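You operate a simulated robot arm through the tools that you are given. There is no shell and no other tool.

The job below is to be done with a simulated robot arm. You get a single attempt, and the scene is never put back.

Task
Wax the middle of the red-dot nail brush's back in the clamping jig.
Fine: clamp it first and leave it clamped; use the green pad and the green box; pad back on the black mat, lid shut; the other brush stays unwaxed. Set down upright: green pad. A coat counts when it lies all over at full strength: go over it till it gets no stronger.

The check looks at the end state, three seconds after you hand in, the way a careful person would. Anything else that was tipped, shoved, dropped, spilled or broken makes it a failure. Lids that push on must go on centred and level and be pressed home; caps that screw on are set level and turned clockwise until they are tight.

Robot
A 5-joint arm with a two-finger parallel gripper, fixed in place. Base frame: the origin is at the foot of the arm, x ahead of it, y to its left, z up; the work surface is at about z = 0. Readings come in mm, degrees, newtons and seconds.
With the tool pointing down near the work surface it reaches from about 260 to 600 mm from the base axis. Its first joint turns from -66.0 to 66.0 degrees. The tool tilts only in the upright plane through the base axis and itself; it spins freely about its own axis. Payload 1.57 kg.
The tool frame sits at the grasp point between the pads (the TCP): z along the fingers, y along the line on which they close. The tips reach 30 mm beyond it. The gripper opens to 80 mm. The fingers are 17 mm wide and 12 mm thick; the gripper's body (40 by 82 mm) begins 80 mm behind the TCP.
Orientation is that of the tool frame in the base frame, as a unit quaternion [x, y, z, w]. With the fingers straight down and closing along the base's y, the tool's x points along the base's -x, its y along +y and its z along -z.

Tools
- The arm moves only by the tool play_rows. Its arguments are lists of equal length, an entry for each row: "translation": the shift along the tool's x, y, z in mm, a list of three; "dr": the turn, a rotation vector about the tool's x, y, z in degrees, a list of three; "claw": the gripper command, from -1 (shut) to 1 (fully open), values between in proportion. In form: {"translation": [[x, y, z], ...], "dr": [[rx, ry, rz], ...], "claw": [claw, ...]}. A call has 1 to 20 rows; each row is the pose to reach, as a shift and turn from the pose commanded when the call began, along the tool's axes at that moment. Rows are played at 5 a second. More than 50 mm and 8.6 degrees between two rows, or a gripper value outside its range, and nothing of the call is played. Where a pose cannot be reached the arm comes as near as it can. A force on the tool above 60 N (or 10 N above the force at the start of the call, whichever is more), or a blocked arm, ends the call early, and 0.2 s more pass. Each finger travels about 153 mm/s and halts on what it meets, pressing with about 33 N; the grip force reading is that of the motor and also rises with nothing between the fingers. The clock runs only during rows and for 0.2 s after the last one: add rows that repeat a pose to give the fingers time. The reply holds the time, the measured pose of the TCP, the force on the tool along the base axes, the opening and the grip force, in the units named above and with some noise, with the torque about the TCP (base axes, N m) and any sound that the robot's microphone picked up.
- Cameras (640 x 400 px; columns grow to the right, rows downward): "scene" is fixed at [22.6, 380.1, 530.3]; the picture's right is [-0.88, -0.47, 0.00], its down [-0.25, 0.47, -0.84] and it looks along [0.40, -0.74, -0.54] (base axes); focal length 361 px, centre (320, 200). "wrist" rides on the gripper at [72, -7, -122] in the tool frame; the picture's right is [0.09, 1.00, 0.00], its down [-0.84, 0.08, -0.54] and it looks along [-0.54, 0.05, 0.84] (tool axes); focal length 238 px, centre (320, 200).
- camera(camera): a new picture of that camera. No time passes.
- measure_at(camera, pixels): for up to 12 pixels [column, row] of the newest picture of that camera ("zoom" is the newest enlarged one), the place [x, y, z] in the base frame of the surface seen there, good to about 3 mm. No time passes.
- inspect(camera, box): a new picture of the part [left, top, right, bottom] of that camera's present view, enlarged. No time passes.
- close_job(): hands the job in; it is judged then, once.

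Unless the task says otherwise, let go and move clear before handing in.

The tools are called after "Request:" as name(argument=value, ...) on one line, values as JSON. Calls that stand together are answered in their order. play_rows: Moves the arm, as the interface text tells. Its arguments: {"type":"object","properties":{"translation":{"type":"array","items":{"type":"array","items":{"type":"number"}}},"dr":{"type":"array","items":{"type":"array","items":{"type":"number"}}},"claw":{"type":"array","items":{"type":"number"}}},"required":["translation","dr","claw"]} The other tools are called the same way: camera (camera) takes a picture; measure_at (camera, pixels) gives the place of the surface under pixels of a picture; inspect (camera, box) takes an enlarged picture of a part of a camera's view; close_job () hands the job in.

At the start:

```text
t: 0.0
position: [427.4, -55.7, 293.4]
ee_rot: [0.0, 1.0, 0.0, 0.0]
contact_force: [-0.1, -0.4, -0.2]
ft_torque: [0.02, 0.01, -0.03]
gripper_width: 79.9
grasp_force: 0.1
```

scene: 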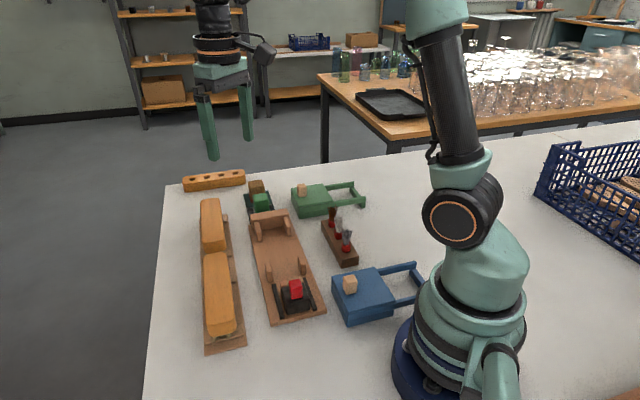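
wrist: 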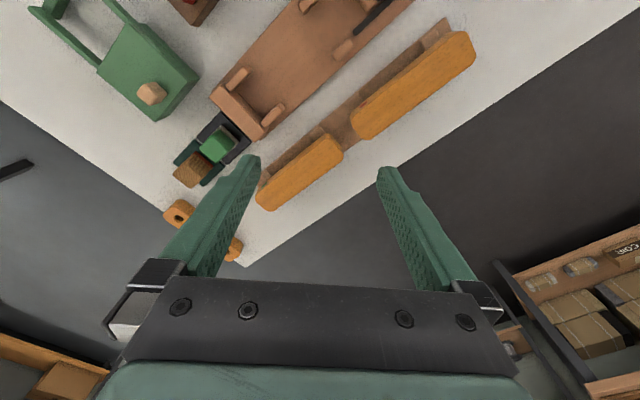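

The scene shows two orange brushes around (215,270), a jig at (285,270), green box at (315,200), blue box at (365,295) and a green pad near (262,200). I'll enlarge these areas before moving.

Request:
inspect(camera="scene", box=[170, 160, 300, 241])

Request:
inspect(camera="scene", box=[180, 180, 340, 280])

Request:
inspect(camera="scene", box=[190, 255, 350, 355])

Request:
inspect(camera="scene", box=[280, 170, 440, 270])

Request:
inspect(camera="scene", box=[300, 240, 440, 328])

Request:
inspect(camera="wrist", box=[140, 0, 480, 212])

```text
4.92 times, centred on (235, 200) of scene
```

zoom: 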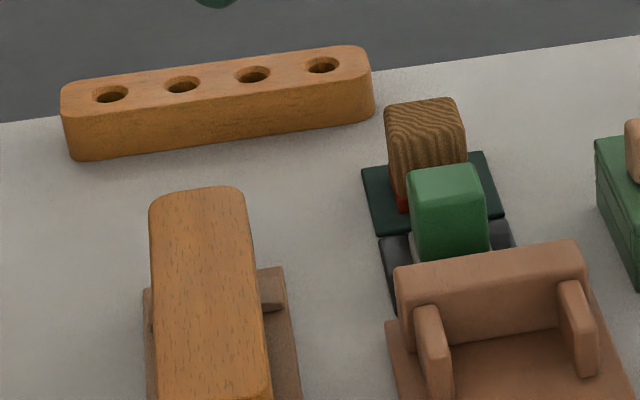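

```text
4.00 times, centred on (260, 230) of scene
```

zoom: 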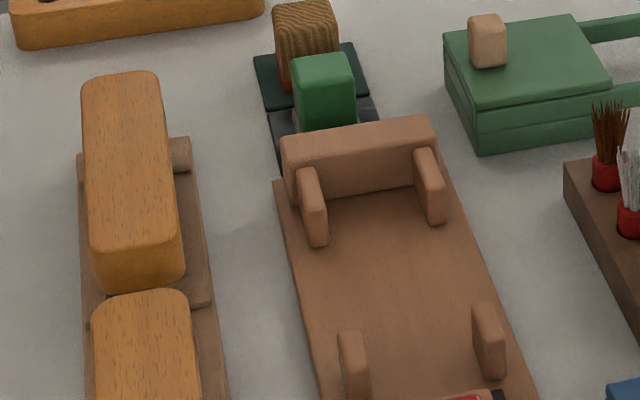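

```text
4.00 times, centred on (270, 305) of scene
```

zoom: 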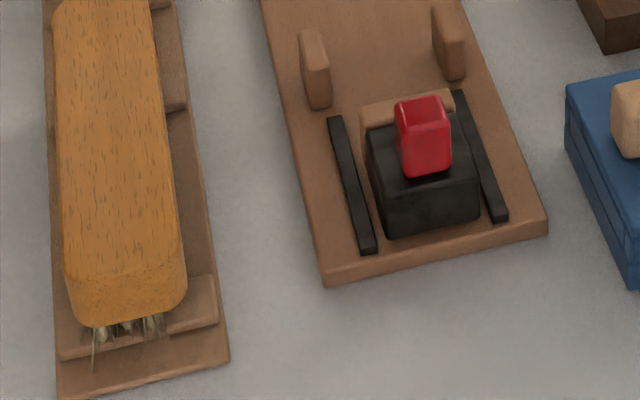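

```text
4.00 times, centred on (360, 220) of scene
```

zoom: 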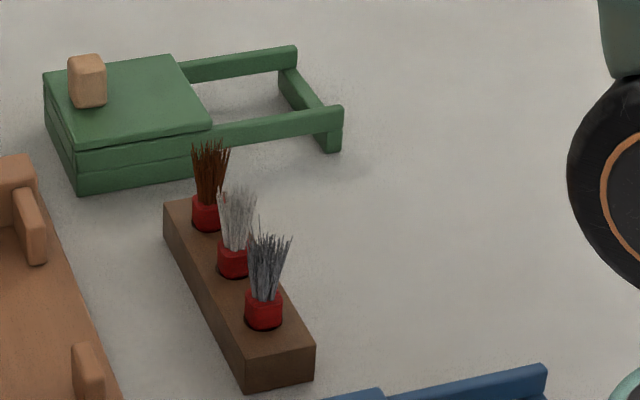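

```text
4.55 times, centred on (370, 284) of scene
```

zoom: 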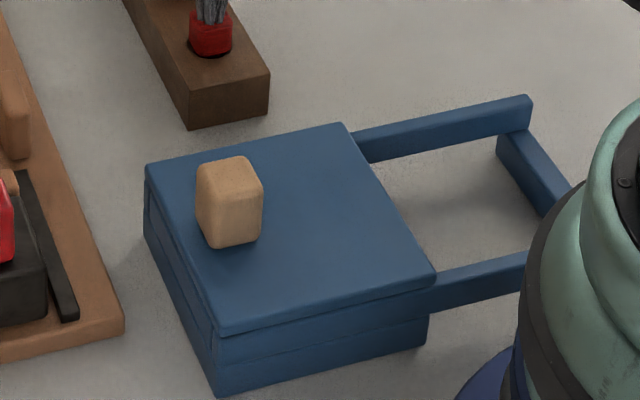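

```text
1.88 times, centred on (310, 106) of wrist
```

zoom: 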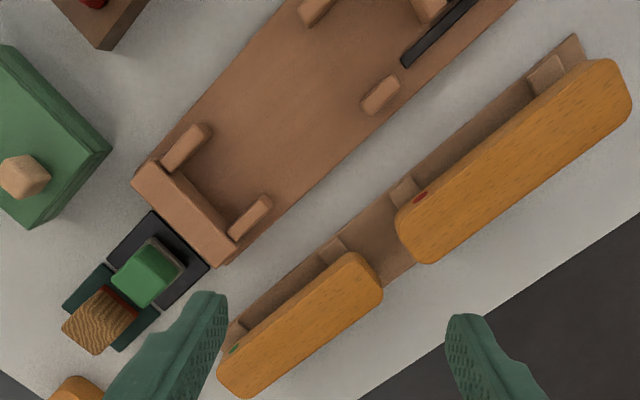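

The wrist picture shows a red dot on the longer, right-hand brush (wrist zoom ~(420,197)) and a green dot on the shorter one; the jig has a slider with a red handle. I'll measure the key places.

Request:
measure_at(camera="scene", pixels=[[205, 200], [218, 200], [205, 252], [222, 250], [206, 256], [226, 253], [210, 335], [234, 330], [207, 352], [245, 345], [230, 225], [222, 180]])

Request:
measure_at(camera="scene", pixels=[[249, 222], [289, 212], [252, 218], [288, 212], [272, 324], [325, 311], [295, 283], [296, 295], [284, 310], [308, 303], [275, 270], [290, 250]])

Request:
measure_at(camera="scene", pixels=[[256, 182], [261, 196], [262, 205], [245, 207], [269, 192], [271, 209], [301, 186], [302, 193], [293, 190], [324, 184], [332, 200], [301, 207]])

Request:
measure_at(camera="scene", pixels=[[300, 216], [353, 183], [365, 199], [320, 215], [340, 208], [358, 200], [333, 225], [350, 243], [347, 265], [350, 280], [360, 325], [395, 285]])

```text
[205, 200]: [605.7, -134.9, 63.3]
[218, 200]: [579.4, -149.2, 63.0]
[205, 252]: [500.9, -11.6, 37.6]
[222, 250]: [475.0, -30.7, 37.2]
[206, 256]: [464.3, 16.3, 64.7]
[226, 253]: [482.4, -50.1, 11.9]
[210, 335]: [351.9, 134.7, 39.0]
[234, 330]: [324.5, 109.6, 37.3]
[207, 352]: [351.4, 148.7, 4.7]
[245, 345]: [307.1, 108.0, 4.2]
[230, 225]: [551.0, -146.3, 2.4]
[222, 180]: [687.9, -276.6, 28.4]
```

```text
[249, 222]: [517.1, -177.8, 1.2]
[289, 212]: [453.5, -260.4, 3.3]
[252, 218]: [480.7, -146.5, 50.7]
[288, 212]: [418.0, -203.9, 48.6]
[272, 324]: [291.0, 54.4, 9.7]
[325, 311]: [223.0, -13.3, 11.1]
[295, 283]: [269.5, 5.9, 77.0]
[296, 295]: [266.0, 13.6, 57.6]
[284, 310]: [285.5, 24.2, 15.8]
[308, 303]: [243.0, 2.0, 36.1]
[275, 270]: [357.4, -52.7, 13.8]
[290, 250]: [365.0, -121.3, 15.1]
```

```text
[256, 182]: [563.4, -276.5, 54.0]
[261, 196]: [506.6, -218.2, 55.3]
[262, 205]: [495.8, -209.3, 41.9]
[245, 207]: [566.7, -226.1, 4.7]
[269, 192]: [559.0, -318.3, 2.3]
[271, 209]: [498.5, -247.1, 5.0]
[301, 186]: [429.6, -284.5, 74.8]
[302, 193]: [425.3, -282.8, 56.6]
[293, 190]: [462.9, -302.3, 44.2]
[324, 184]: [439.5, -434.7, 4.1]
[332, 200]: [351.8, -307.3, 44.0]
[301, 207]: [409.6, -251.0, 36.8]
```

```text
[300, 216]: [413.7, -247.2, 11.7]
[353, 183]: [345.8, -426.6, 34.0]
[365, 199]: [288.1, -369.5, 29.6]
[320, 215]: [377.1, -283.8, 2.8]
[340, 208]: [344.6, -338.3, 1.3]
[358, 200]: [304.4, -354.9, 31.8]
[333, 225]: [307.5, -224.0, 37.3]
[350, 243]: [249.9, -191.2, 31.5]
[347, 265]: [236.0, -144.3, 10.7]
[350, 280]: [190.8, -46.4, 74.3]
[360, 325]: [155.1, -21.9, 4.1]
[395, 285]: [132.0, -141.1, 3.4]
```

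The layout runs along roughly -47° yaw (jig and brushes parallel). I'll spin the gripper to that yaw and move over the red-dot brush for a closer look.

Request:
play_rows(translation=[[11, 19, 7], [22, 38, 14], [33, 58, 21], [45, 77, 28], [56, 97, 36], [67, 116, 43], [67, 116, 43]], dr=[[0, 0, 8], [0, 0, 16], [0, 0, 24], [0, 0, 32], [0, 0, 40], [0, 0, 47], [0, 0, 47]], claw=[1, 1, 1, 1, 1, 1, 1])

Request:
camera(camera="wrist")

Request:
camera(camera="scene")

```text
t: 1.6
position: [359.7, 60.6, 252.1]
ee_rot: [0.399, 0.917, 0.0, 0.001]
contact_force: [-0.7, 0.1, 0.4]
ft_torque: [-0.01, -0.04, -0.01]
gripper_width: 80.1
grasp_force: 0.1
```

```text
taken
```

wrist: 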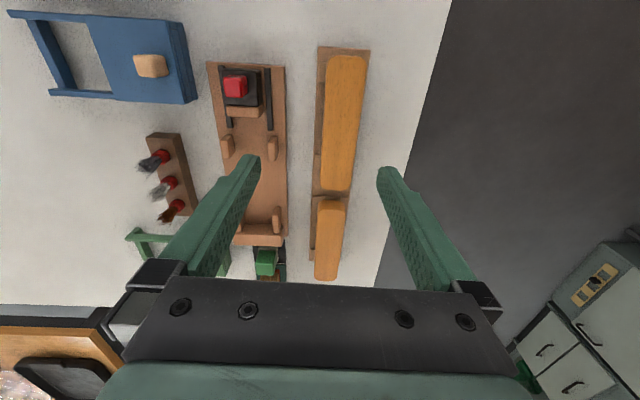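

```text
taken
```

scene: 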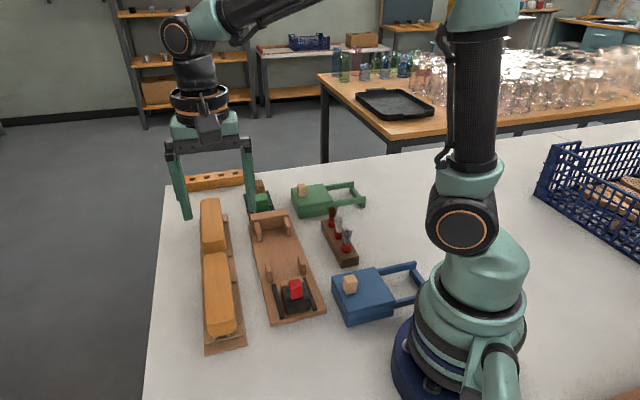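

The wrist view now shows both brushes upright in the frame ((343,125) and (330,240)) and the jig at (250,150). I'll enlarge and measure the edges.

Request:
inspect(camera="wrist", box=[190, 40, 400, 171])

Request:
measure_at(camera="zoom", pixels=[[410, 60], [520, 70], [400, 250], [502, 250], [390, 430], [440, 455], [380, 25], [550, 30], [450, 120], [470, 350], [460, 440], [385, 270]])

Request:
measure_at(camera="wrist", pixels=[[331, 62], [357, 62], [324, 185], [350, 186], [319, 205], [345, 205], [316, 275], [335, 276], [343, 125], [340, 186], [333, 203], [326, 272]])

Request:
measure_at(camera="wrist", pixels=[[208, 63], [285, 67], [235, 86], [223, 72], [258, 77], [243, 112], [228, 146], [272, 148], [252, 160], [268, 100], [287, 240], [277, 215]])

```text
3.05 times, centred on (295, 106) of wrist
```

zoom: 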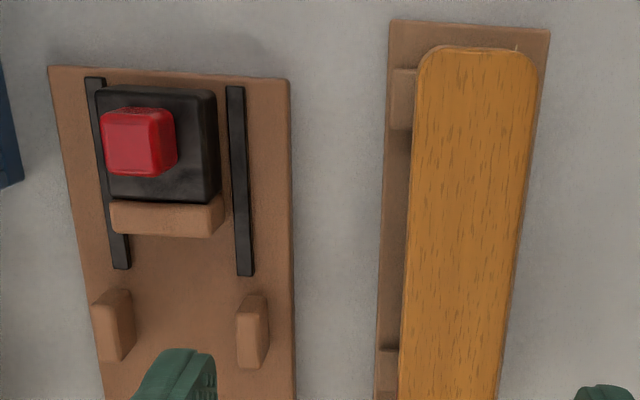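

```text
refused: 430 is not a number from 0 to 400
```

```text
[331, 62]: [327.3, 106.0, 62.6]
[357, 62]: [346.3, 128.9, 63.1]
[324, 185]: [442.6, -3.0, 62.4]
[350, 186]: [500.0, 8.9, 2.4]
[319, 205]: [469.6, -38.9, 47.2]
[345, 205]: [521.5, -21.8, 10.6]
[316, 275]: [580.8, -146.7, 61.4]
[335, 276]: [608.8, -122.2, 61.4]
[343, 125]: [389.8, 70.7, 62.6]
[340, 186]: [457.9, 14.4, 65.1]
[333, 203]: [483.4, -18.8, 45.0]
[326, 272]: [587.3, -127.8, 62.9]
```

```text
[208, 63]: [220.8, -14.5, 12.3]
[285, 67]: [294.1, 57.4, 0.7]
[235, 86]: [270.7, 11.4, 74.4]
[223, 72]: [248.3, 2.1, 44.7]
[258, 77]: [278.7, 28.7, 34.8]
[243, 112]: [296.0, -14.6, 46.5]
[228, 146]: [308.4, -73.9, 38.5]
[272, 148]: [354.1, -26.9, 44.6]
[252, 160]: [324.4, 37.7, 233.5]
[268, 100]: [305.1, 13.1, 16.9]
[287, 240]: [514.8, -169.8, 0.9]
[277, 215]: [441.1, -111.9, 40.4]
```

The red-dot brush's top is at z≈63, spanning about u=150–322 along the -45° line and about 38 mm wide. I'll come lower over its middle to look closer.

Request:
play_rows(translation=[[-8, 10, 35], [-16, 20, 70], [-22.9, 28.3, 100], [-22.9, 28.3, 100]], dr=[[0, 0, -1], [0, 0, -2], [0, 0, -2], [0, 0, -2]], claw=[1, 1, 1, 1])

Request:
camera(camera="wrist")

Request:
inspect(camera="scene", box=[160, 160, 360, 285])

```text
t: 2.6
position: [394.7, 62.6, 150.0]
ee_rot: [0.382, 0.924, -0.001, 0.0]
contact_force: [-0.7, 0.0, -1.0]
ft_torque: [0.04, 0.03, 0.02]
gripper_width: 80.0
grasp_force: 0.2
```

```text
taken
```

wrist: 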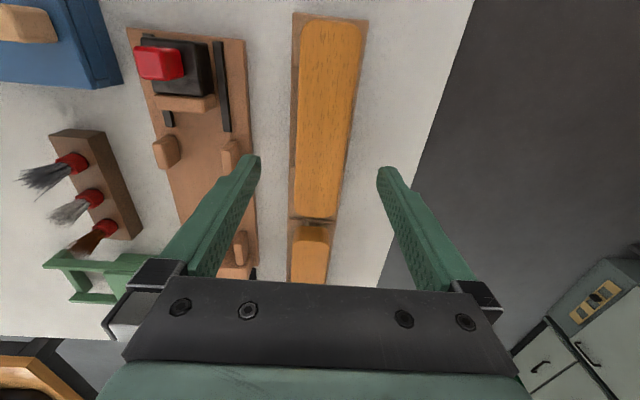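

```text
3.20 times, centred on (260, 222) of scene
```

zoom: 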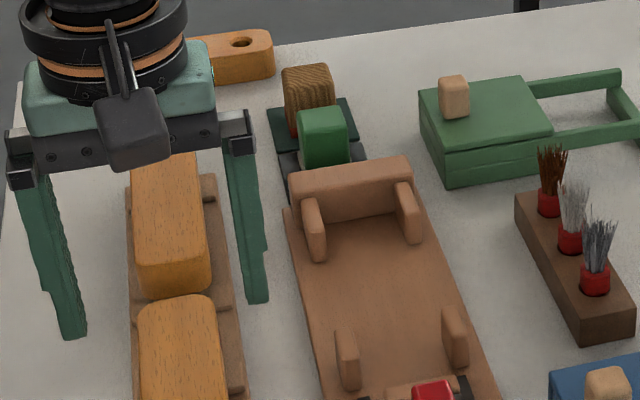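

Closer view: brush from row ~18 to ~217, columns 293–367. I'll measure its edges, plus the jig's posts and jaw.

Request:
measure_at(camera="wrist", pixels=[[306, 60], [359, 60], [300, 120], [350, 120], [297, 180], [341, 180], [330, 22], [318, 213], [300, 205], [338, 205], [304, 30], [365, 30]])

Request:
measure_at(camera="wrist", pixels=[[160, 63], [137, 55], [212, 60], [185, 100], [186, 110], [157, 140], [177, 140], [223, 150], [237, 140], [220, 90], [190, 160], [236, 240]])

Request:
inspect(camera="wrist", box=[110, 10, 390, 185])

Request:
inspect(camera="wrist", box=[260, 150, 380, 225])

```text
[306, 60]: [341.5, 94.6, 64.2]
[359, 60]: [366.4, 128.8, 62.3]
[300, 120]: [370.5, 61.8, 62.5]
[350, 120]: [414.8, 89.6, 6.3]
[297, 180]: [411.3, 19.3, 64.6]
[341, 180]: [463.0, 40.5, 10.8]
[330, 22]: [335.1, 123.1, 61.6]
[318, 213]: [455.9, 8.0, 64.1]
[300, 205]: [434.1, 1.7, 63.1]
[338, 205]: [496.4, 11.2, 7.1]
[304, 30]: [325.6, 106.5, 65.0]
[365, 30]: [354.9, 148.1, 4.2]
```

```text
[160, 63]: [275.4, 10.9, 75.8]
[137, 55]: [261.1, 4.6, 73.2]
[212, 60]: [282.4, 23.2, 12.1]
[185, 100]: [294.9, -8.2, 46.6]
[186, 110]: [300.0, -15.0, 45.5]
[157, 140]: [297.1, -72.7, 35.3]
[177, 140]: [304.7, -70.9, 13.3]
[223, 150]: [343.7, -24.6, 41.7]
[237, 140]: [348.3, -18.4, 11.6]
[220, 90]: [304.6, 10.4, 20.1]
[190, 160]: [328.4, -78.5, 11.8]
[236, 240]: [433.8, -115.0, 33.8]
```

```text
2.29 times, centred on (250, 98) of wrist
```

zoom: 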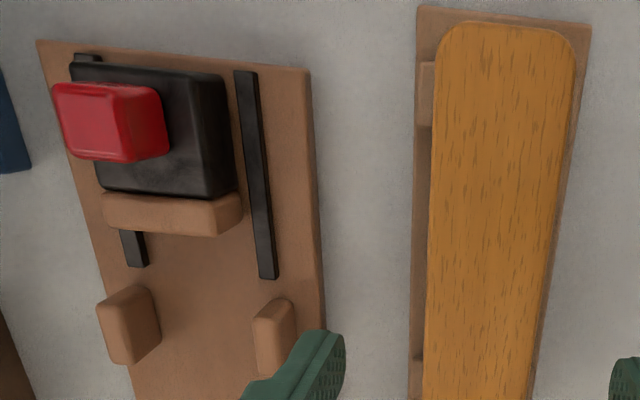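

```text
5.33 times, centred on (320, 188) of wrist
```

zoom: 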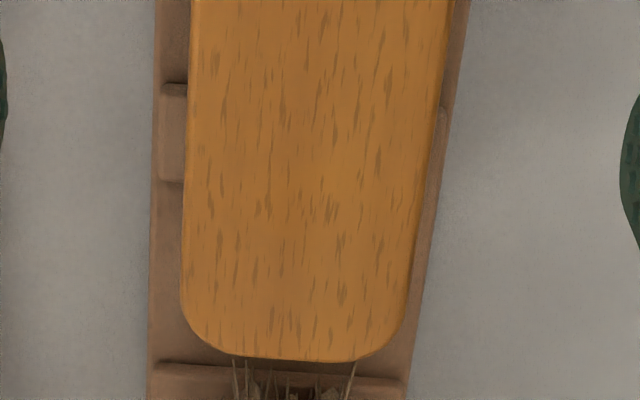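

The brush centre comes out at u≈235, v≈327 (x≈397, y≈65), top z≈63, about 44 mm wide, so it fits between the open fingers. I'll descend to z≈48 and stop short of closing to check.

Request:
play_rows(translation=[[1, 2, 35], [1, 2, 70], [1, 2, 90], [1, 2, 102], [1, 2, 102]], dr=[[0, 0, 0], [0, 0, 0], [0, 0, 0], [0, 0, 0], [0, 0, 0]], claw=[1, 1, 1, 1, 1])

Request:
camera(camera="wrist")

Request:
inspect(camera="scene", box=[160, 190, 360, 315])

```text
t: 3.8
position: [396.6, 65.0, 48.6]
ee_rot: [0.382, 0.924, 0.001, 0.0]
contact_force: [-0.4, -0.3, -0.8]
ft_torque: [0.01, 0.03, 0.02]
gripper_width: 80.0
grasp_force: 0.1
```

```text
taken
```

wrist: 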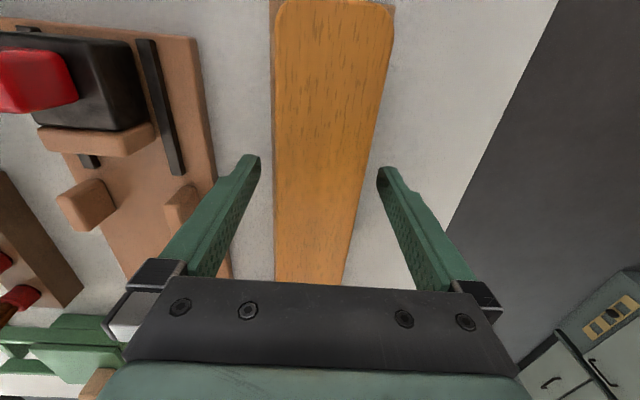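

```text
3.20 times, centred on (260, 252) of scene
```

zoom: 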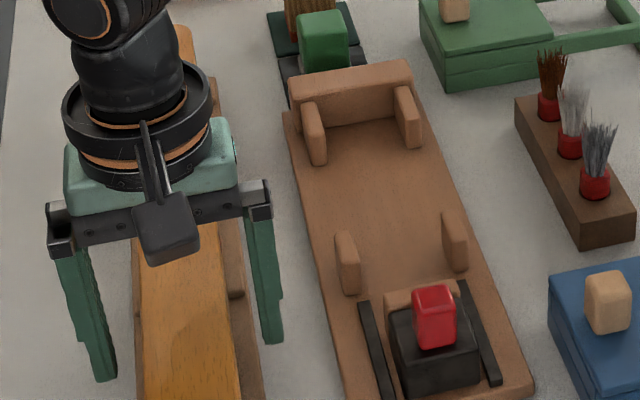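

The open fingers stand clear on either side of the brush at wrist columns ~245 and ~385. I'll recheck the edges for centring and yaw.

Request:
measure_at(camera="wrist", pixels=[[280, 40], [386, 40], [278, 100], [376, 100], [277, 180], [360, 180], [277, 250], [348, 250], [278, 275], [335, 3]])

Request:
measure_at(camera="wrist", pixels=[[60, 60], [40, 140], [100, 135], [145, 130], [148, 60], [178, 165], [195, 60], [85, 205], [180, 200], [120, 100], [105, 180], [190, 185]])

```text
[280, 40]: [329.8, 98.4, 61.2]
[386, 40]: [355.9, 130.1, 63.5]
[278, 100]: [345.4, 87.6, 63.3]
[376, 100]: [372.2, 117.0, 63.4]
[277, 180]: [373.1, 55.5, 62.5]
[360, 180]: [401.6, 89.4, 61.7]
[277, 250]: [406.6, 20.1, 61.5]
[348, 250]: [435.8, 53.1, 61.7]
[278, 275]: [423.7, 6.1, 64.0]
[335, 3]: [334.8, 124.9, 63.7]
```

```text
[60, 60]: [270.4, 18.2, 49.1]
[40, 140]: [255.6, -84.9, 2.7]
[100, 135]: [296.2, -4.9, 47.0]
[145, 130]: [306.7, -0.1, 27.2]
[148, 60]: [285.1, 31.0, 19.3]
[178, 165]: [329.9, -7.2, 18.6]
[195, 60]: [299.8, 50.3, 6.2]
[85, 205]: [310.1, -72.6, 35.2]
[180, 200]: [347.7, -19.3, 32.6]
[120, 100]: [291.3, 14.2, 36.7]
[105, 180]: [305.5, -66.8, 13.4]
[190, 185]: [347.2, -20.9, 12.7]
```

The brush spans v≈303.5–346 and is parallel to the fingers (yaw -45°); the TCP is centred within 2 mm. Closing now.

Request:
play_rows(translation=[[0, -1.5, 0], [0, -1.5, 0], [0, -1.5, 0], [0, -1.5, 0], [0, -1.5, 0]], dr=[[0, 0, 0], [0, 0, 0], [0, 0, 0], [0, 0, 0], [0, 0, 0]], claw=[1, 0.4, 0, -1, -1])

```text
t: 5.0
position: [394.7, 64.1, 48.8]
ee_rot: [0.382, 0.924, 0.0, 0.0]
contact_force: [-0.4, -0.6, -0.1]
ft_torque: [-0.1, -0.11, -0.08]
gripper_width: 45.7
grasp_force: 33.3
```

The gripper closed on the brush at 45.7 mm with 33 N. I'll lift it straight up and look.

Request:
play_rows(translation=[[0, 0, -10], [0, 0, -40], [0, 0, -75], [0, 0, -105], [0, 0, -105]], dr=[[0, 0, 0], [0, 0, 0], [0, 0, 0], [0, 0, 0], [0, 0, 0]], claw=[-1, -1, -1, -1, -1])

Request:
camera(camera="wrist")

Request:
camera(camera="scene")

Request:
inspect(camera="scene", box=[130, 140, 350, 277])

```text
t: 6.2
position: [395.0, 61.3, 154.1]
ee_rot: [0.383, 0.924, 0.0, 0.0]
contact_force: [0.5, 0.2, -1.3]
ft_torque: [0.01, 0.03, 0.01]
gripper_width: 45.7
grasp_force: 33.1
```

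```text
taken
```

wrist: 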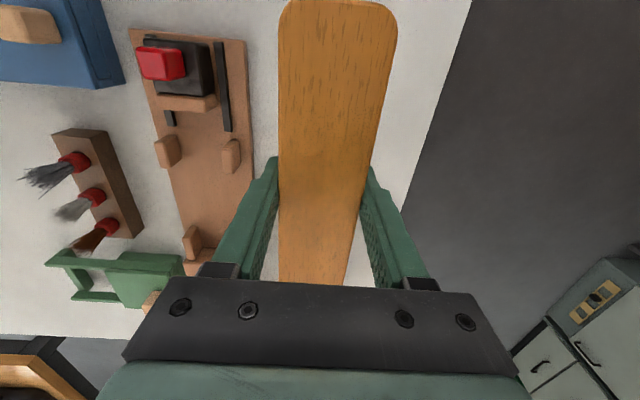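

```text
taken
```

scene: 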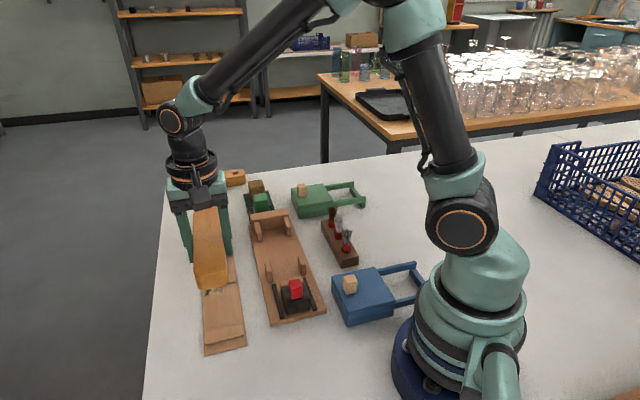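

```text
2.91 times, centred on (240, 208) of scene
```

zoom: 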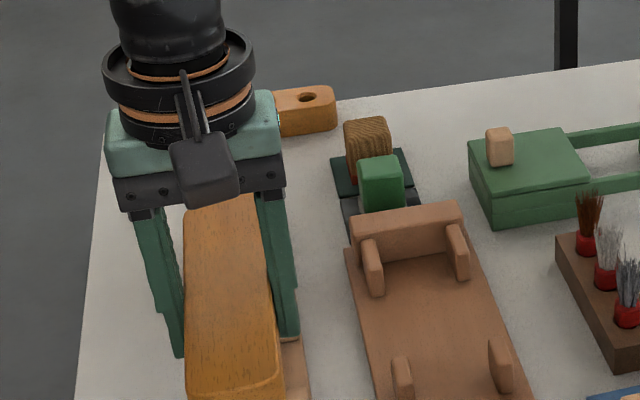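

The brush is lifted cleanly. I'll zoom in on its lower side near (215,280) to gauge the bristle depth, and measure the jig posts and back wall now visible.

Request:
inspect(camera="scene", box=[180, 255, 260, 305])

Request:
measure_at(camera="zoom", pixels=[[160, 170], [330, 150], [170, 240], [345, 215], [215, 270], [215, 300], [230, 310], [200, 290], [190, 350], [400, 350]])

Request:
measure_at(camera="scene", pixels=[[255, 238], [259, 236], [254, 228], [283, 220], [288, 232], [270, 228], [262, 222], [282, 222], [270, 221], [276, 275], [300, 263], [270, 235]])

Request:
inspect(camera="scene", box=[240, 200, 330, 256])

Request:
inspect(camera="scene", box=[250, 250, 340, 306])

```text
8.00 times, centred on (220, 280) of scene
```

zoom: 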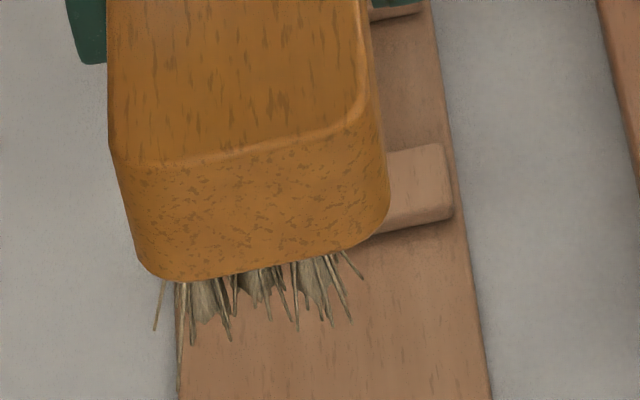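

```text
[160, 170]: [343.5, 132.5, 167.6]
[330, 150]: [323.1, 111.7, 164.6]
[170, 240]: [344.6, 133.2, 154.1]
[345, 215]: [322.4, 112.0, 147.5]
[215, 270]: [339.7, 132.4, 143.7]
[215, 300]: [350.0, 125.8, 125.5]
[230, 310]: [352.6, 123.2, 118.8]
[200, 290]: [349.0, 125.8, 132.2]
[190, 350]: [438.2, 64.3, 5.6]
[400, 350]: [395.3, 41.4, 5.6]
```

```text
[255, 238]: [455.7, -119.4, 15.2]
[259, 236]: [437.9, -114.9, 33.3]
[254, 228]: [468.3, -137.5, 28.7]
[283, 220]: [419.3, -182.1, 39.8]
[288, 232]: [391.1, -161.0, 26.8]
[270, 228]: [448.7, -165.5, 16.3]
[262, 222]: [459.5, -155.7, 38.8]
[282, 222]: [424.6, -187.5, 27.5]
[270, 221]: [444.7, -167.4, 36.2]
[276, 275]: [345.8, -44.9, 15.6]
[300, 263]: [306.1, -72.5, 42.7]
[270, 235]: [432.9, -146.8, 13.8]
```

```text
7.11 times, centred on (285, 228) of scene
```

zoom: 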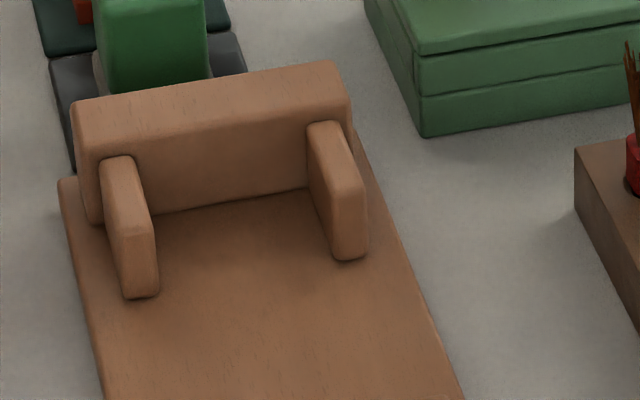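

```text
7.11 times, centred on (295, 278) of scene
```

zoom: 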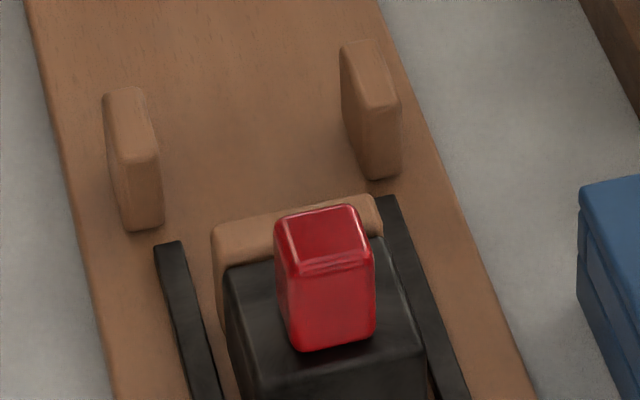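

The held brush's top is at z≈166 with bristles down to ≈118, and its near end is about 88 mm behind the TCP. Next I'll measure the post inner faces in the last zoom, ~(155,130) and ~(345,80).

Request:
measure_at(camera="zoom", pixels=[[108, 100], [147, 100], [157, 170], [130, 200], [154, 200], [162, 222], [345, 55], [350, 120], [370, 60], [375, 145], [398, 140], [362, 110]])

Request:
measure_at(camera="zoom", pixels=[[215, 250], [375, 215], [225, 240], [370, 205], [240, 300], [415, 330], [300, 235], [350, 225], [285, 330], [370, 320], [170, 260], [390, 215]])

Request:
inspect(camera="scene", box=[240, 200, 330, 256])

Request:
measure_at(camera="zoom", pixels=[[105, 180], [133, 170], [150, 230], [128, 280], [156, 280], [310, 135], [340, 130], [310, 180], [335, 240], [362, 240], [145, 185], [340, 200]])

```text
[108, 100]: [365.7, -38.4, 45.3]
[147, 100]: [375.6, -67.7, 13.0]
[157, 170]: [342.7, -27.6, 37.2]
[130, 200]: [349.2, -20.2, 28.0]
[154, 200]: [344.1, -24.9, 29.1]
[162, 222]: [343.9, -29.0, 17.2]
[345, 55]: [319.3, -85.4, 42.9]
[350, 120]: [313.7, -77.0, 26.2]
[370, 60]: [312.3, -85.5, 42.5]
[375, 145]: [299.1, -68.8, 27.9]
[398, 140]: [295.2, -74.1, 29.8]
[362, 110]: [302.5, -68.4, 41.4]
```

```text
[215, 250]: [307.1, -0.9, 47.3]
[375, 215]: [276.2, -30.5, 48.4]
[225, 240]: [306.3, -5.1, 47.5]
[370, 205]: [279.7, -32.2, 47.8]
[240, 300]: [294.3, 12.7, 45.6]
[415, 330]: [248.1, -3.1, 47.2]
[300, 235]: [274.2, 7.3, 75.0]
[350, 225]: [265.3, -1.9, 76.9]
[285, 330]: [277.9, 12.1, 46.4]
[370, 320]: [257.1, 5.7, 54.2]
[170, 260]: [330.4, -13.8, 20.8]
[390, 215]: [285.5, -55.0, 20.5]
```

```text
7.11 times, centred on (285, 228) of scene
```

zoom: 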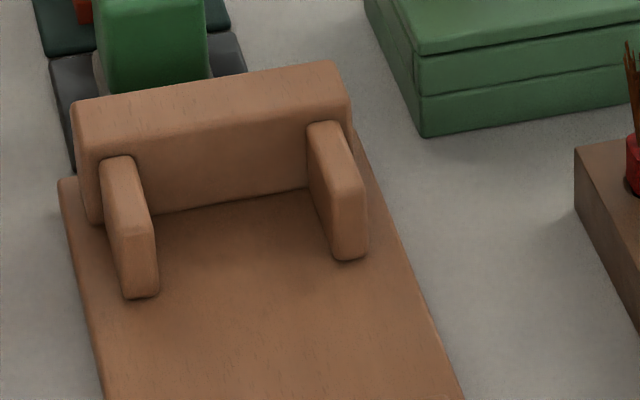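

```text
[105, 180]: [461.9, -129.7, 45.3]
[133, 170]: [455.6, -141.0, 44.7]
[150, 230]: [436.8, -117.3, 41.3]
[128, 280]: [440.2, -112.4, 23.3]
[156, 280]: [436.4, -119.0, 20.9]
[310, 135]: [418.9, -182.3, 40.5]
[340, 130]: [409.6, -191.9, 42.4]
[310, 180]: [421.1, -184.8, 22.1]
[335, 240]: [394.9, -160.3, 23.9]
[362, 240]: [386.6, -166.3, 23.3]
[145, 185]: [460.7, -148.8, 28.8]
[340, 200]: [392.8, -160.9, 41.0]
```

Posts' inner faces lie at v≈166 and ≈224 (centre 195), the back wall's face at u≈433, and the jaw at u≈224. I'll carry the brush at height to u=345, v=195 over the jig.

Request:
play_rows(translation=[[-15, -20, 0], [-40, -48, 0], [-65, -77, 0], [-90, -106, 0], [-105, -124, 0], [-110, -130, 0], [-110, -130, 0]], dr=[[0, 0, 0], [0, 0, 0], [0, 0, 0], [0, 0, 0], [0, 0, 0], [0, 0, 0], [0, 0, 0]], claw=[-1, -1, -1, -1, -1, -1, -1])

Request:
camera(camera="wrist")

Request:
camera(camera="scene")

Request:
inspect(camera="scene", box=[200, 160, 340, 248])

```text
t: 7.8
position: [379.5, -105.9, 153.1]
ee_rot: [0.383, 0.924, -0.001, 0.0]
contact_force: [-0.1, 0.2, -3.4]
ft_torque: [-0.01, 0.0, -0.01]
gripper_width: 45.8
grasp_force: 33.0
```

```text
taken
```

wrist: 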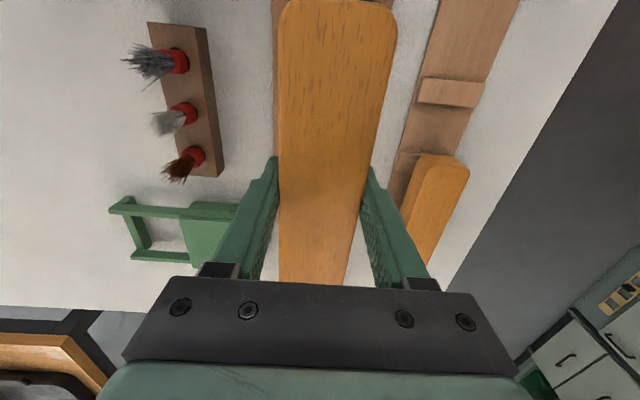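

```text
taken
```

scene: 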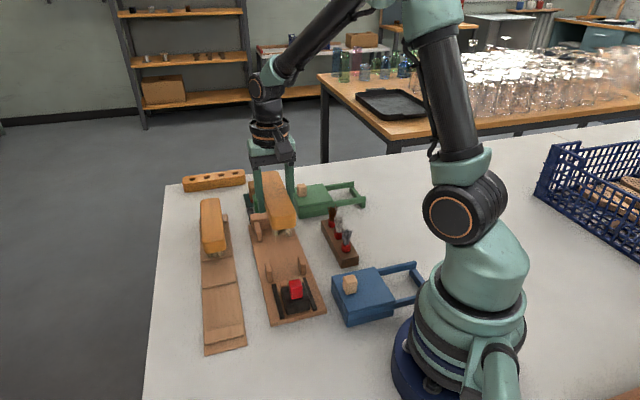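

```text
4.55 times, centred on (270, 204) of scene
```

zoom: 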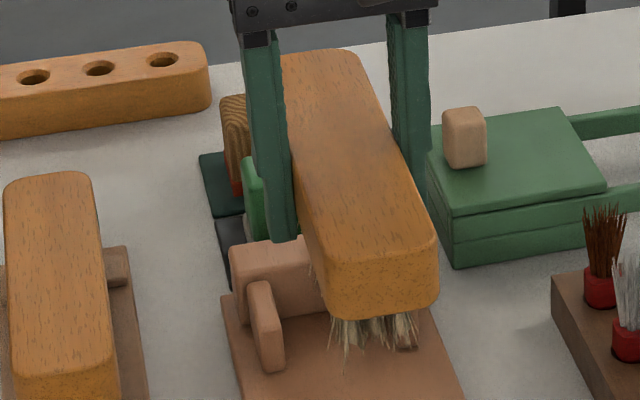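

Brush is over the jig. I'll check its far and near ends' positions (scene zoom ~(285,58), (358,55), (330,290), (435,270)).

Request:
measure_at(camera="zoom", pixels=[[320, 54], [345, 53], [330, 270], [420, 240], [335, 295], [430, 280], [383, 345], [345, 330]])

```text
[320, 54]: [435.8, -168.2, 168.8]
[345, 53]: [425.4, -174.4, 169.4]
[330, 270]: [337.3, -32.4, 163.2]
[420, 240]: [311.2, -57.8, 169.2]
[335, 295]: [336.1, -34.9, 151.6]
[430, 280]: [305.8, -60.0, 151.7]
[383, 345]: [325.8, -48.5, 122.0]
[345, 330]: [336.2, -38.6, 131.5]
```

Far end sits at u≈428 (wall at 433), near end at ≈259, v centred at ≈195. Lowering between the posts, stopping just above the base.

Request:
play_rows(translation=[[0, 0, 30], [0, 0, 60], [0, 0, 80], [0, 0, 92], [0, 0, 100], [0, 0, 100]], dr=[[0, 0, 0], [0, 0, 0], [0, 0, 0], [0, 0, 0], [0, 0, 0], [0, 0, 0]], claw=[-1, -1, -1, -1, -1, -1])

Request:
inspect(camera="scene", box=[220, 190, 340, 265])

Request:
camera(camera="wrist")

```text
t: 9.2
position: [381.0, -105.7, 54.3]
ee_rot: [0.383, 0.924, 0.0, 0.0]
contact_force: [0.1, 0.1, -2.1]
ft_torque: [-0.01, -0.01, -0.03]
gripper_width: 45.8
grasp_force: 33.4
```

```text
5.33 times, centred on (280, 228) of scene
```

zoom: 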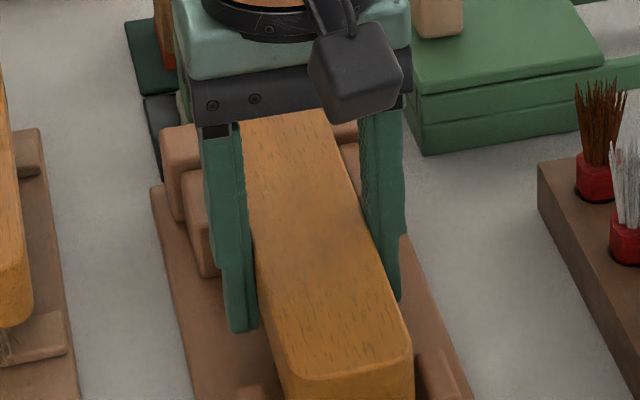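

```text
taken
```

wrist: 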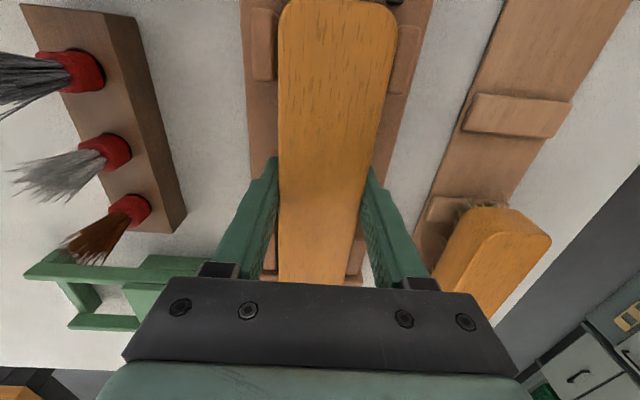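

The brush now sits between both post pairs with no contact yet (force ≈ -2 N). I'll step down slowly, watching the force.

Request:
play_rows(translation=[[0, 0, 1], [0, 0, 2], [0, 0, 3], [0, 0, 3]], dr=[[0, 0, 0], [0, 0, 0], [0, 0, 0], [0, 0, 0]], claw=[-1, -1, -1, -1])

```text
t: 10.2
position: [381.5, -105.7, 50.8]
ee_rot: [0.383, 0.924, 0.0, 0.0]
contact_force: [-0.2, 1.6, -2.1]
ft_torque: [0.04, -0.01, -0.01]
gripper_width: 45.8
grasp_force: 32.7
```

Request:
play_rows(translation=[[0, 0, 1], [0, 0, 2], [0, 0, 3], [0, 0, 3]], dr=[[0, 0, 0], [0, 0, 0], [0, 0, 0], [0, 0, 0]], claw=[-1, -1, -1, -1])

Request:
camera(camera="wrist")

Request:
inspect(camera="scene", box=[220, 210, 340, 285])

```text
t: 11.2
position: [381.8, -106.0, 47.2]
ee_rot: [0.383, 0.924, 0.001, 0.001]
contact_force: [-5.5, 6.3, 27.9]
ft_torque: [0.0, 0.06, -0.01]
gripper_width: 45.8
grasp_force: 32.8
```

```text
taken
```

wrist: 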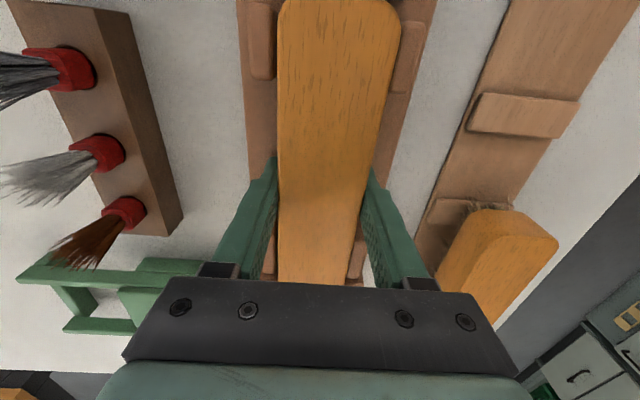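

```text
5.33 times, centred on (280, 248) of scene
```

zoom: 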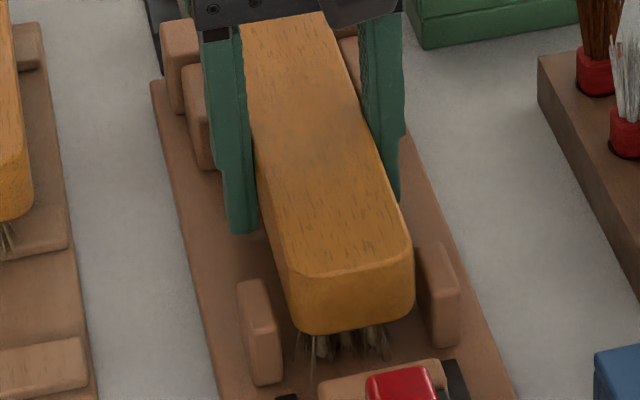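

Contact with the base at z≈47 (28 N upward). I'll ease up 1.5 mm, release to ~64 mm opening and look.

Request:
play_rows(translation=[[0, 0, -1.5], [0, 0, -1.5], [0, 0, -1.5], [0, 0, -1.5]], dr=[[0, 0, 0], [0, 0, 0], [0, 0, 0], [0, 0, 0]], claw=[-1, 0.6, 0.6, 0.6])

Request:
play_rows(translation=[[0, 0, -30], [0, 0, -60], [0, 0, -100], [0, 0, -120], [0, 0, -120]], dr=[[0, 0, 0], [0, 0, 0], [0, 0, 0], [0, 0, 0], [0, 0, 0]], claw=[0.6, 0.6, 0.6, 0.6, 0.6])

Request:
camera(camera="scene")

Request:
camera(camera="wrist")

Request:
inspect(camera="scene", box=[220, 190, 340, 265])

```text
t: 12.2
position: [381.5, -105.5, 48.5]
ee_rot: [0.382, 0.924, 0.0, 0.0]
contact_force: [-0.6, 0.2, -0.6]
ft_torque: [0.01, 0.02, 0.01]
gripper_width: 64.2
grasp_force: 0.1
```

```text
t: 13.4
position: [382.5, -106.7, 169.6]
ee_rot: [0.383, 0.924, 0.0, -0.001]
contact_force: [0.1, -0.4, 0.4]
ft_torque: [-0.01, -0.01, 0.0]
gripper_width: 64.1
grasp_force: 0.0
```

```text
taken
```

scene: 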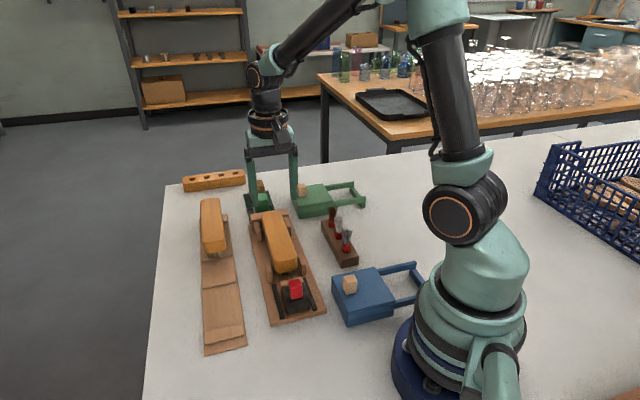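

```text
taken
```

wrist: 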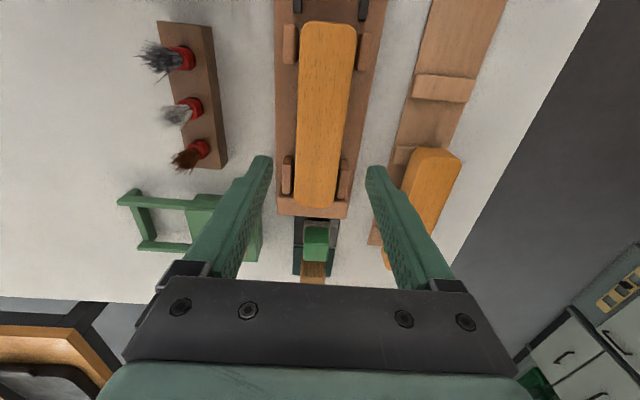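

```text
5.33 times, centred on (280, 228) of scene
```

zoom: 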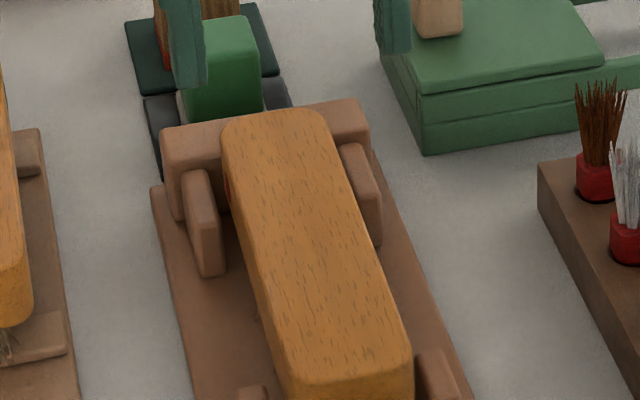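

The brush sits squarely in the jig with its red dot on the right side. Now over to the slider's red handle for a close look.

Request:
play_rows(translation=[[40, 0, 0], [80, 0, 0], [120, 0, 0], [158, 0, 0], [158, 0, 10], [158, 0, 10]], dr=[[0, 0, 0], [0, 0, 0], [0, 0, 0], [0, 0, 0], [0, 0, 0], [0, 0, 0]], claw=[0.6, 0.6, 0.6, 0.6, 0.6, 0.6])

Request:
camera(camera="wrist")

Request:
inspect(camera="wrist", box=[220, 40, 420, 165])

```text
t: 14.8
position: [271.0, 3.7, 158.7]
ee_rot: [0.383, 0.924, 0.0, 0.0]
contact_force: [0.5, -0.2, -0.7]
ft_torque: [-0.01, 0.02, -0.02]
gripper_width: 63.6
grasp_force: 0.0
```

```text
taken
```

wrist: 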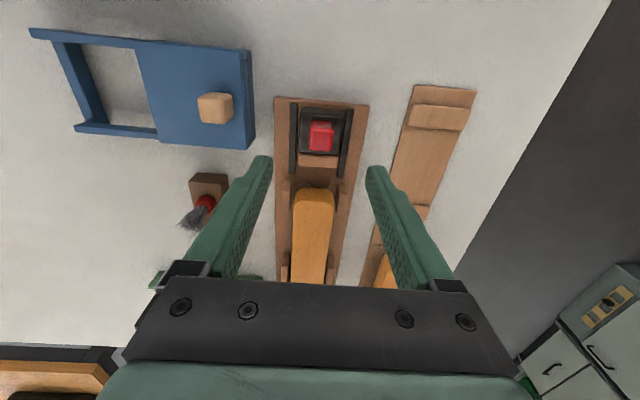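

```text
3.20 times, centred on (320, 102) of wrist
```

zoom: 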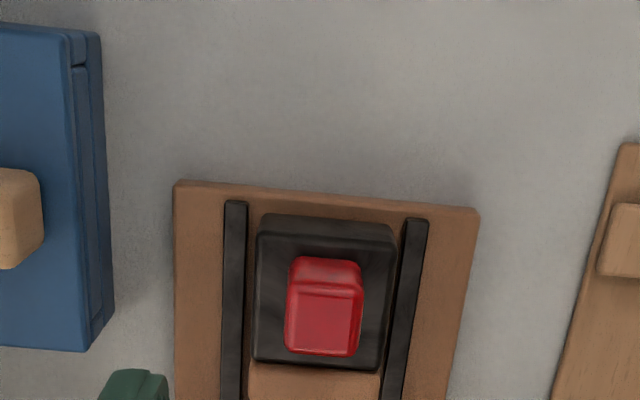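

The red handle is centred on the black slider block between the rails. I'll measure its faces.

Request:
measure_at(camera="zoom", pixels=[[292, 298], [356, 300], [290, 350], [356, 352], [325, 265], [325, 325], [260, 240], [390, 245], [325, 220], [260, 352], [380, 365], [325, 380]])

Request:
measure_at(camera="wrist", pixels=[[310, 157], [320, 157], [320, 165], [313, 190], [320, 250], [297, 220], [331, 220], [289, 195], [341, 192], [318, 172]])

```text
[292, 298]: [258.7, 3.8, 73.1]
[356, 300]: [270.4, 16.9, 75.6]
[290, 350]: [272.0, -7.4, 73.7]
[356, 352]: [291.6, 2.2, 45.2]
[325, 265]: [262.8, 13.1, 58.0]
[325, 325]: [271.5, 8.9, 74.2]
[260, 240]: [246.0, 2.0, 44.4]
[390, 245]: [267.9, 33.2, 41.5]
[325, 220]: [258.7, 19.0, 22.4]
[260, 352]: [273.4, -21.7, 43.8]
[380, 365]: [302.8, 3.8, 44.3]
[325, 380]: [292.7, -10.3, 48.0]
```

```text
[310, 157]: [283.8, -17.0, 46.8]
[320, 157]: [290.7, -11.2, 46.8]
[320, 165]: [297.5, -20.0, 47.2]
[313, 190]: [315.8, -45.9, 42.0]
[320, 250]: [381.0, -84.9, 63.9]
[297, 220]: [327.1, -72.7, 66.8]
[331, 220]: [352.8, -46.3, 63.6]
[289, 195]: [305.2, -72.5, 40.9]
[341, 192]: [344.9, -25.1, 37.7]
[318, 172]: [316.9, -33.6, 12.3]
```

Handle spans u≈177–199, v≈184–205, top z≈75, block top z≈45; the jaw face at 224 must travel ~31 mm to the brush end at 256. I'll turn the gripper 90° so the fingers straddle the handle along the slide direction.

Request:
play_rows(translation=[[0, 0, 0], [0, 0, 0], [0, 0, 0], [0, 0, 0], [0, 0, 0], [0, 0, 0], [0, 0, 0], [0, 0, 0], [0, 0, 0], [0, 0, 0], [0, 0, 0], [0, 0, 0]], dr=[[0, 0, 8.2], [0, 0, 16.4], [0, 0, 24.6], [0, 0, 32.8], [0, 0, 41], [0, 0, 49.2], [0, 0, 57.4], [0, 0, 65.6], [0, 0, 73.8], [0, 0, 82], [0, 0, 90], [0, 0, 90]], claw=[0.3, 0.3, 0.3, 0.3, 0.3, 0.3, 0.3, 0.3, 0.3, 0.3, 0.3, 0.3])

Request:
camera(camera="wrist")

```text
t: 17.4
position: [269.8, 5.2, 160.2]
ee_rot: [0.924, 0.381, 0.0, 0.0]
contact_force: [-0.1, -0.6, 0.5]
ft_torque: [0.01, -0.03, -0.02]
gripper_width: 52.0
grasp_force: 0.1
```

```text
taken
```

wrist: 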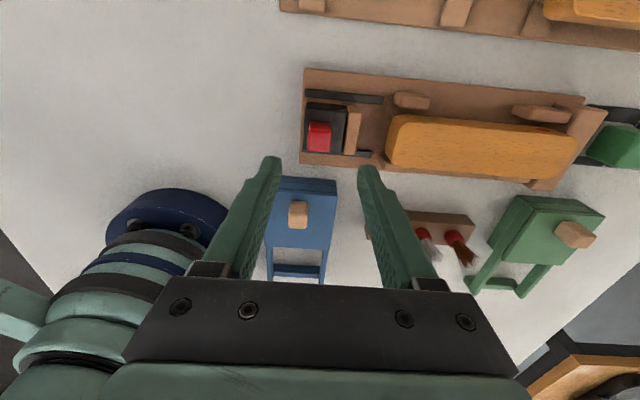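

Fingers now line up fore and aft of the handle (seen at wrist (320,137)). Descending to z≈80 around it.

Request:
play_rows(translation=[[0, 1, 30], [0, 1, 55], [0, 1, 70], [0, 1, 78], [0, 1, 78]], dr=[[0, 0, 0], [0, 0, 0], [0, 0, 0], [0, 0, 0], [0, 0, 0]], claw=[0.3, 0.3, 0.3, 0.3, 0.3])

Request:
camera(camera="wrist")

Request:
inspect(camera="scene", box=[220, 210, 400, 322])

```text
t: 18.6
position: [269.1, 5.3, 81.7]
ee_rot: [0.924, 0.383, 0.0, 0.0]
contact_force: [0.1, -0.1, 0.2]
ft_torque: [0.0, -0.03, -0.01]
gripper_width: 52.0
grasp_force: 0.1
```

```text
taken
```

wrist: 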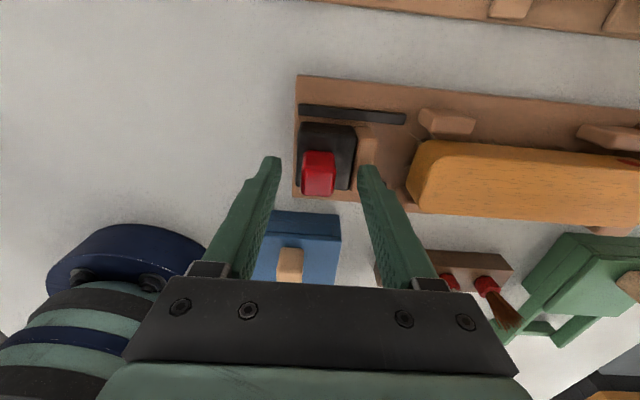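

```text
3.56 times, centred on (310, 266) of scene
```

zoom: 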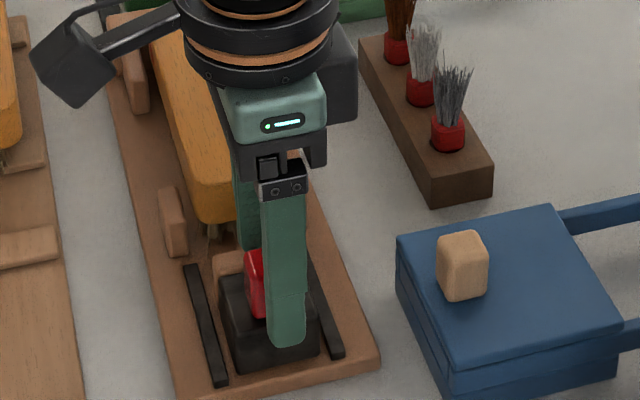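

The fingers straddle the handle fore and aft with tips just above the block. Closing gently on it.

Request:
play_rows(translation=[[0, 0, 0], [0, 0, 0], [0, 0, 0], [0, 0, 0]], dr=[[0, 0, 0], [0, 0, 0], [0, 0, 0], [0, 0, 0]], claw=[0, -0.4, -1, -1])

Request:
camera(camera="wrist")

```text
t: 19.6
position: [268.9, 3.9, 81.4]
ee_rot: [0.924, 0.383, 0.0, 0.0]
contact_force: [0.3, -1.3, -0.8]
ft_torque: [-0.04, 0.03, -0.02]
gripper_width: 21.8
grasp_force: 35.0
```

```text
taken
```

wrist: 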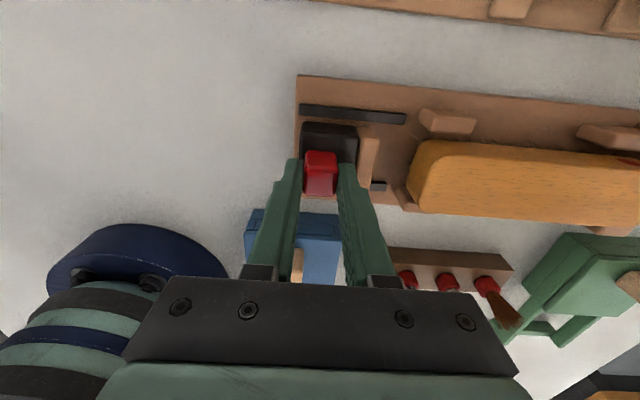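

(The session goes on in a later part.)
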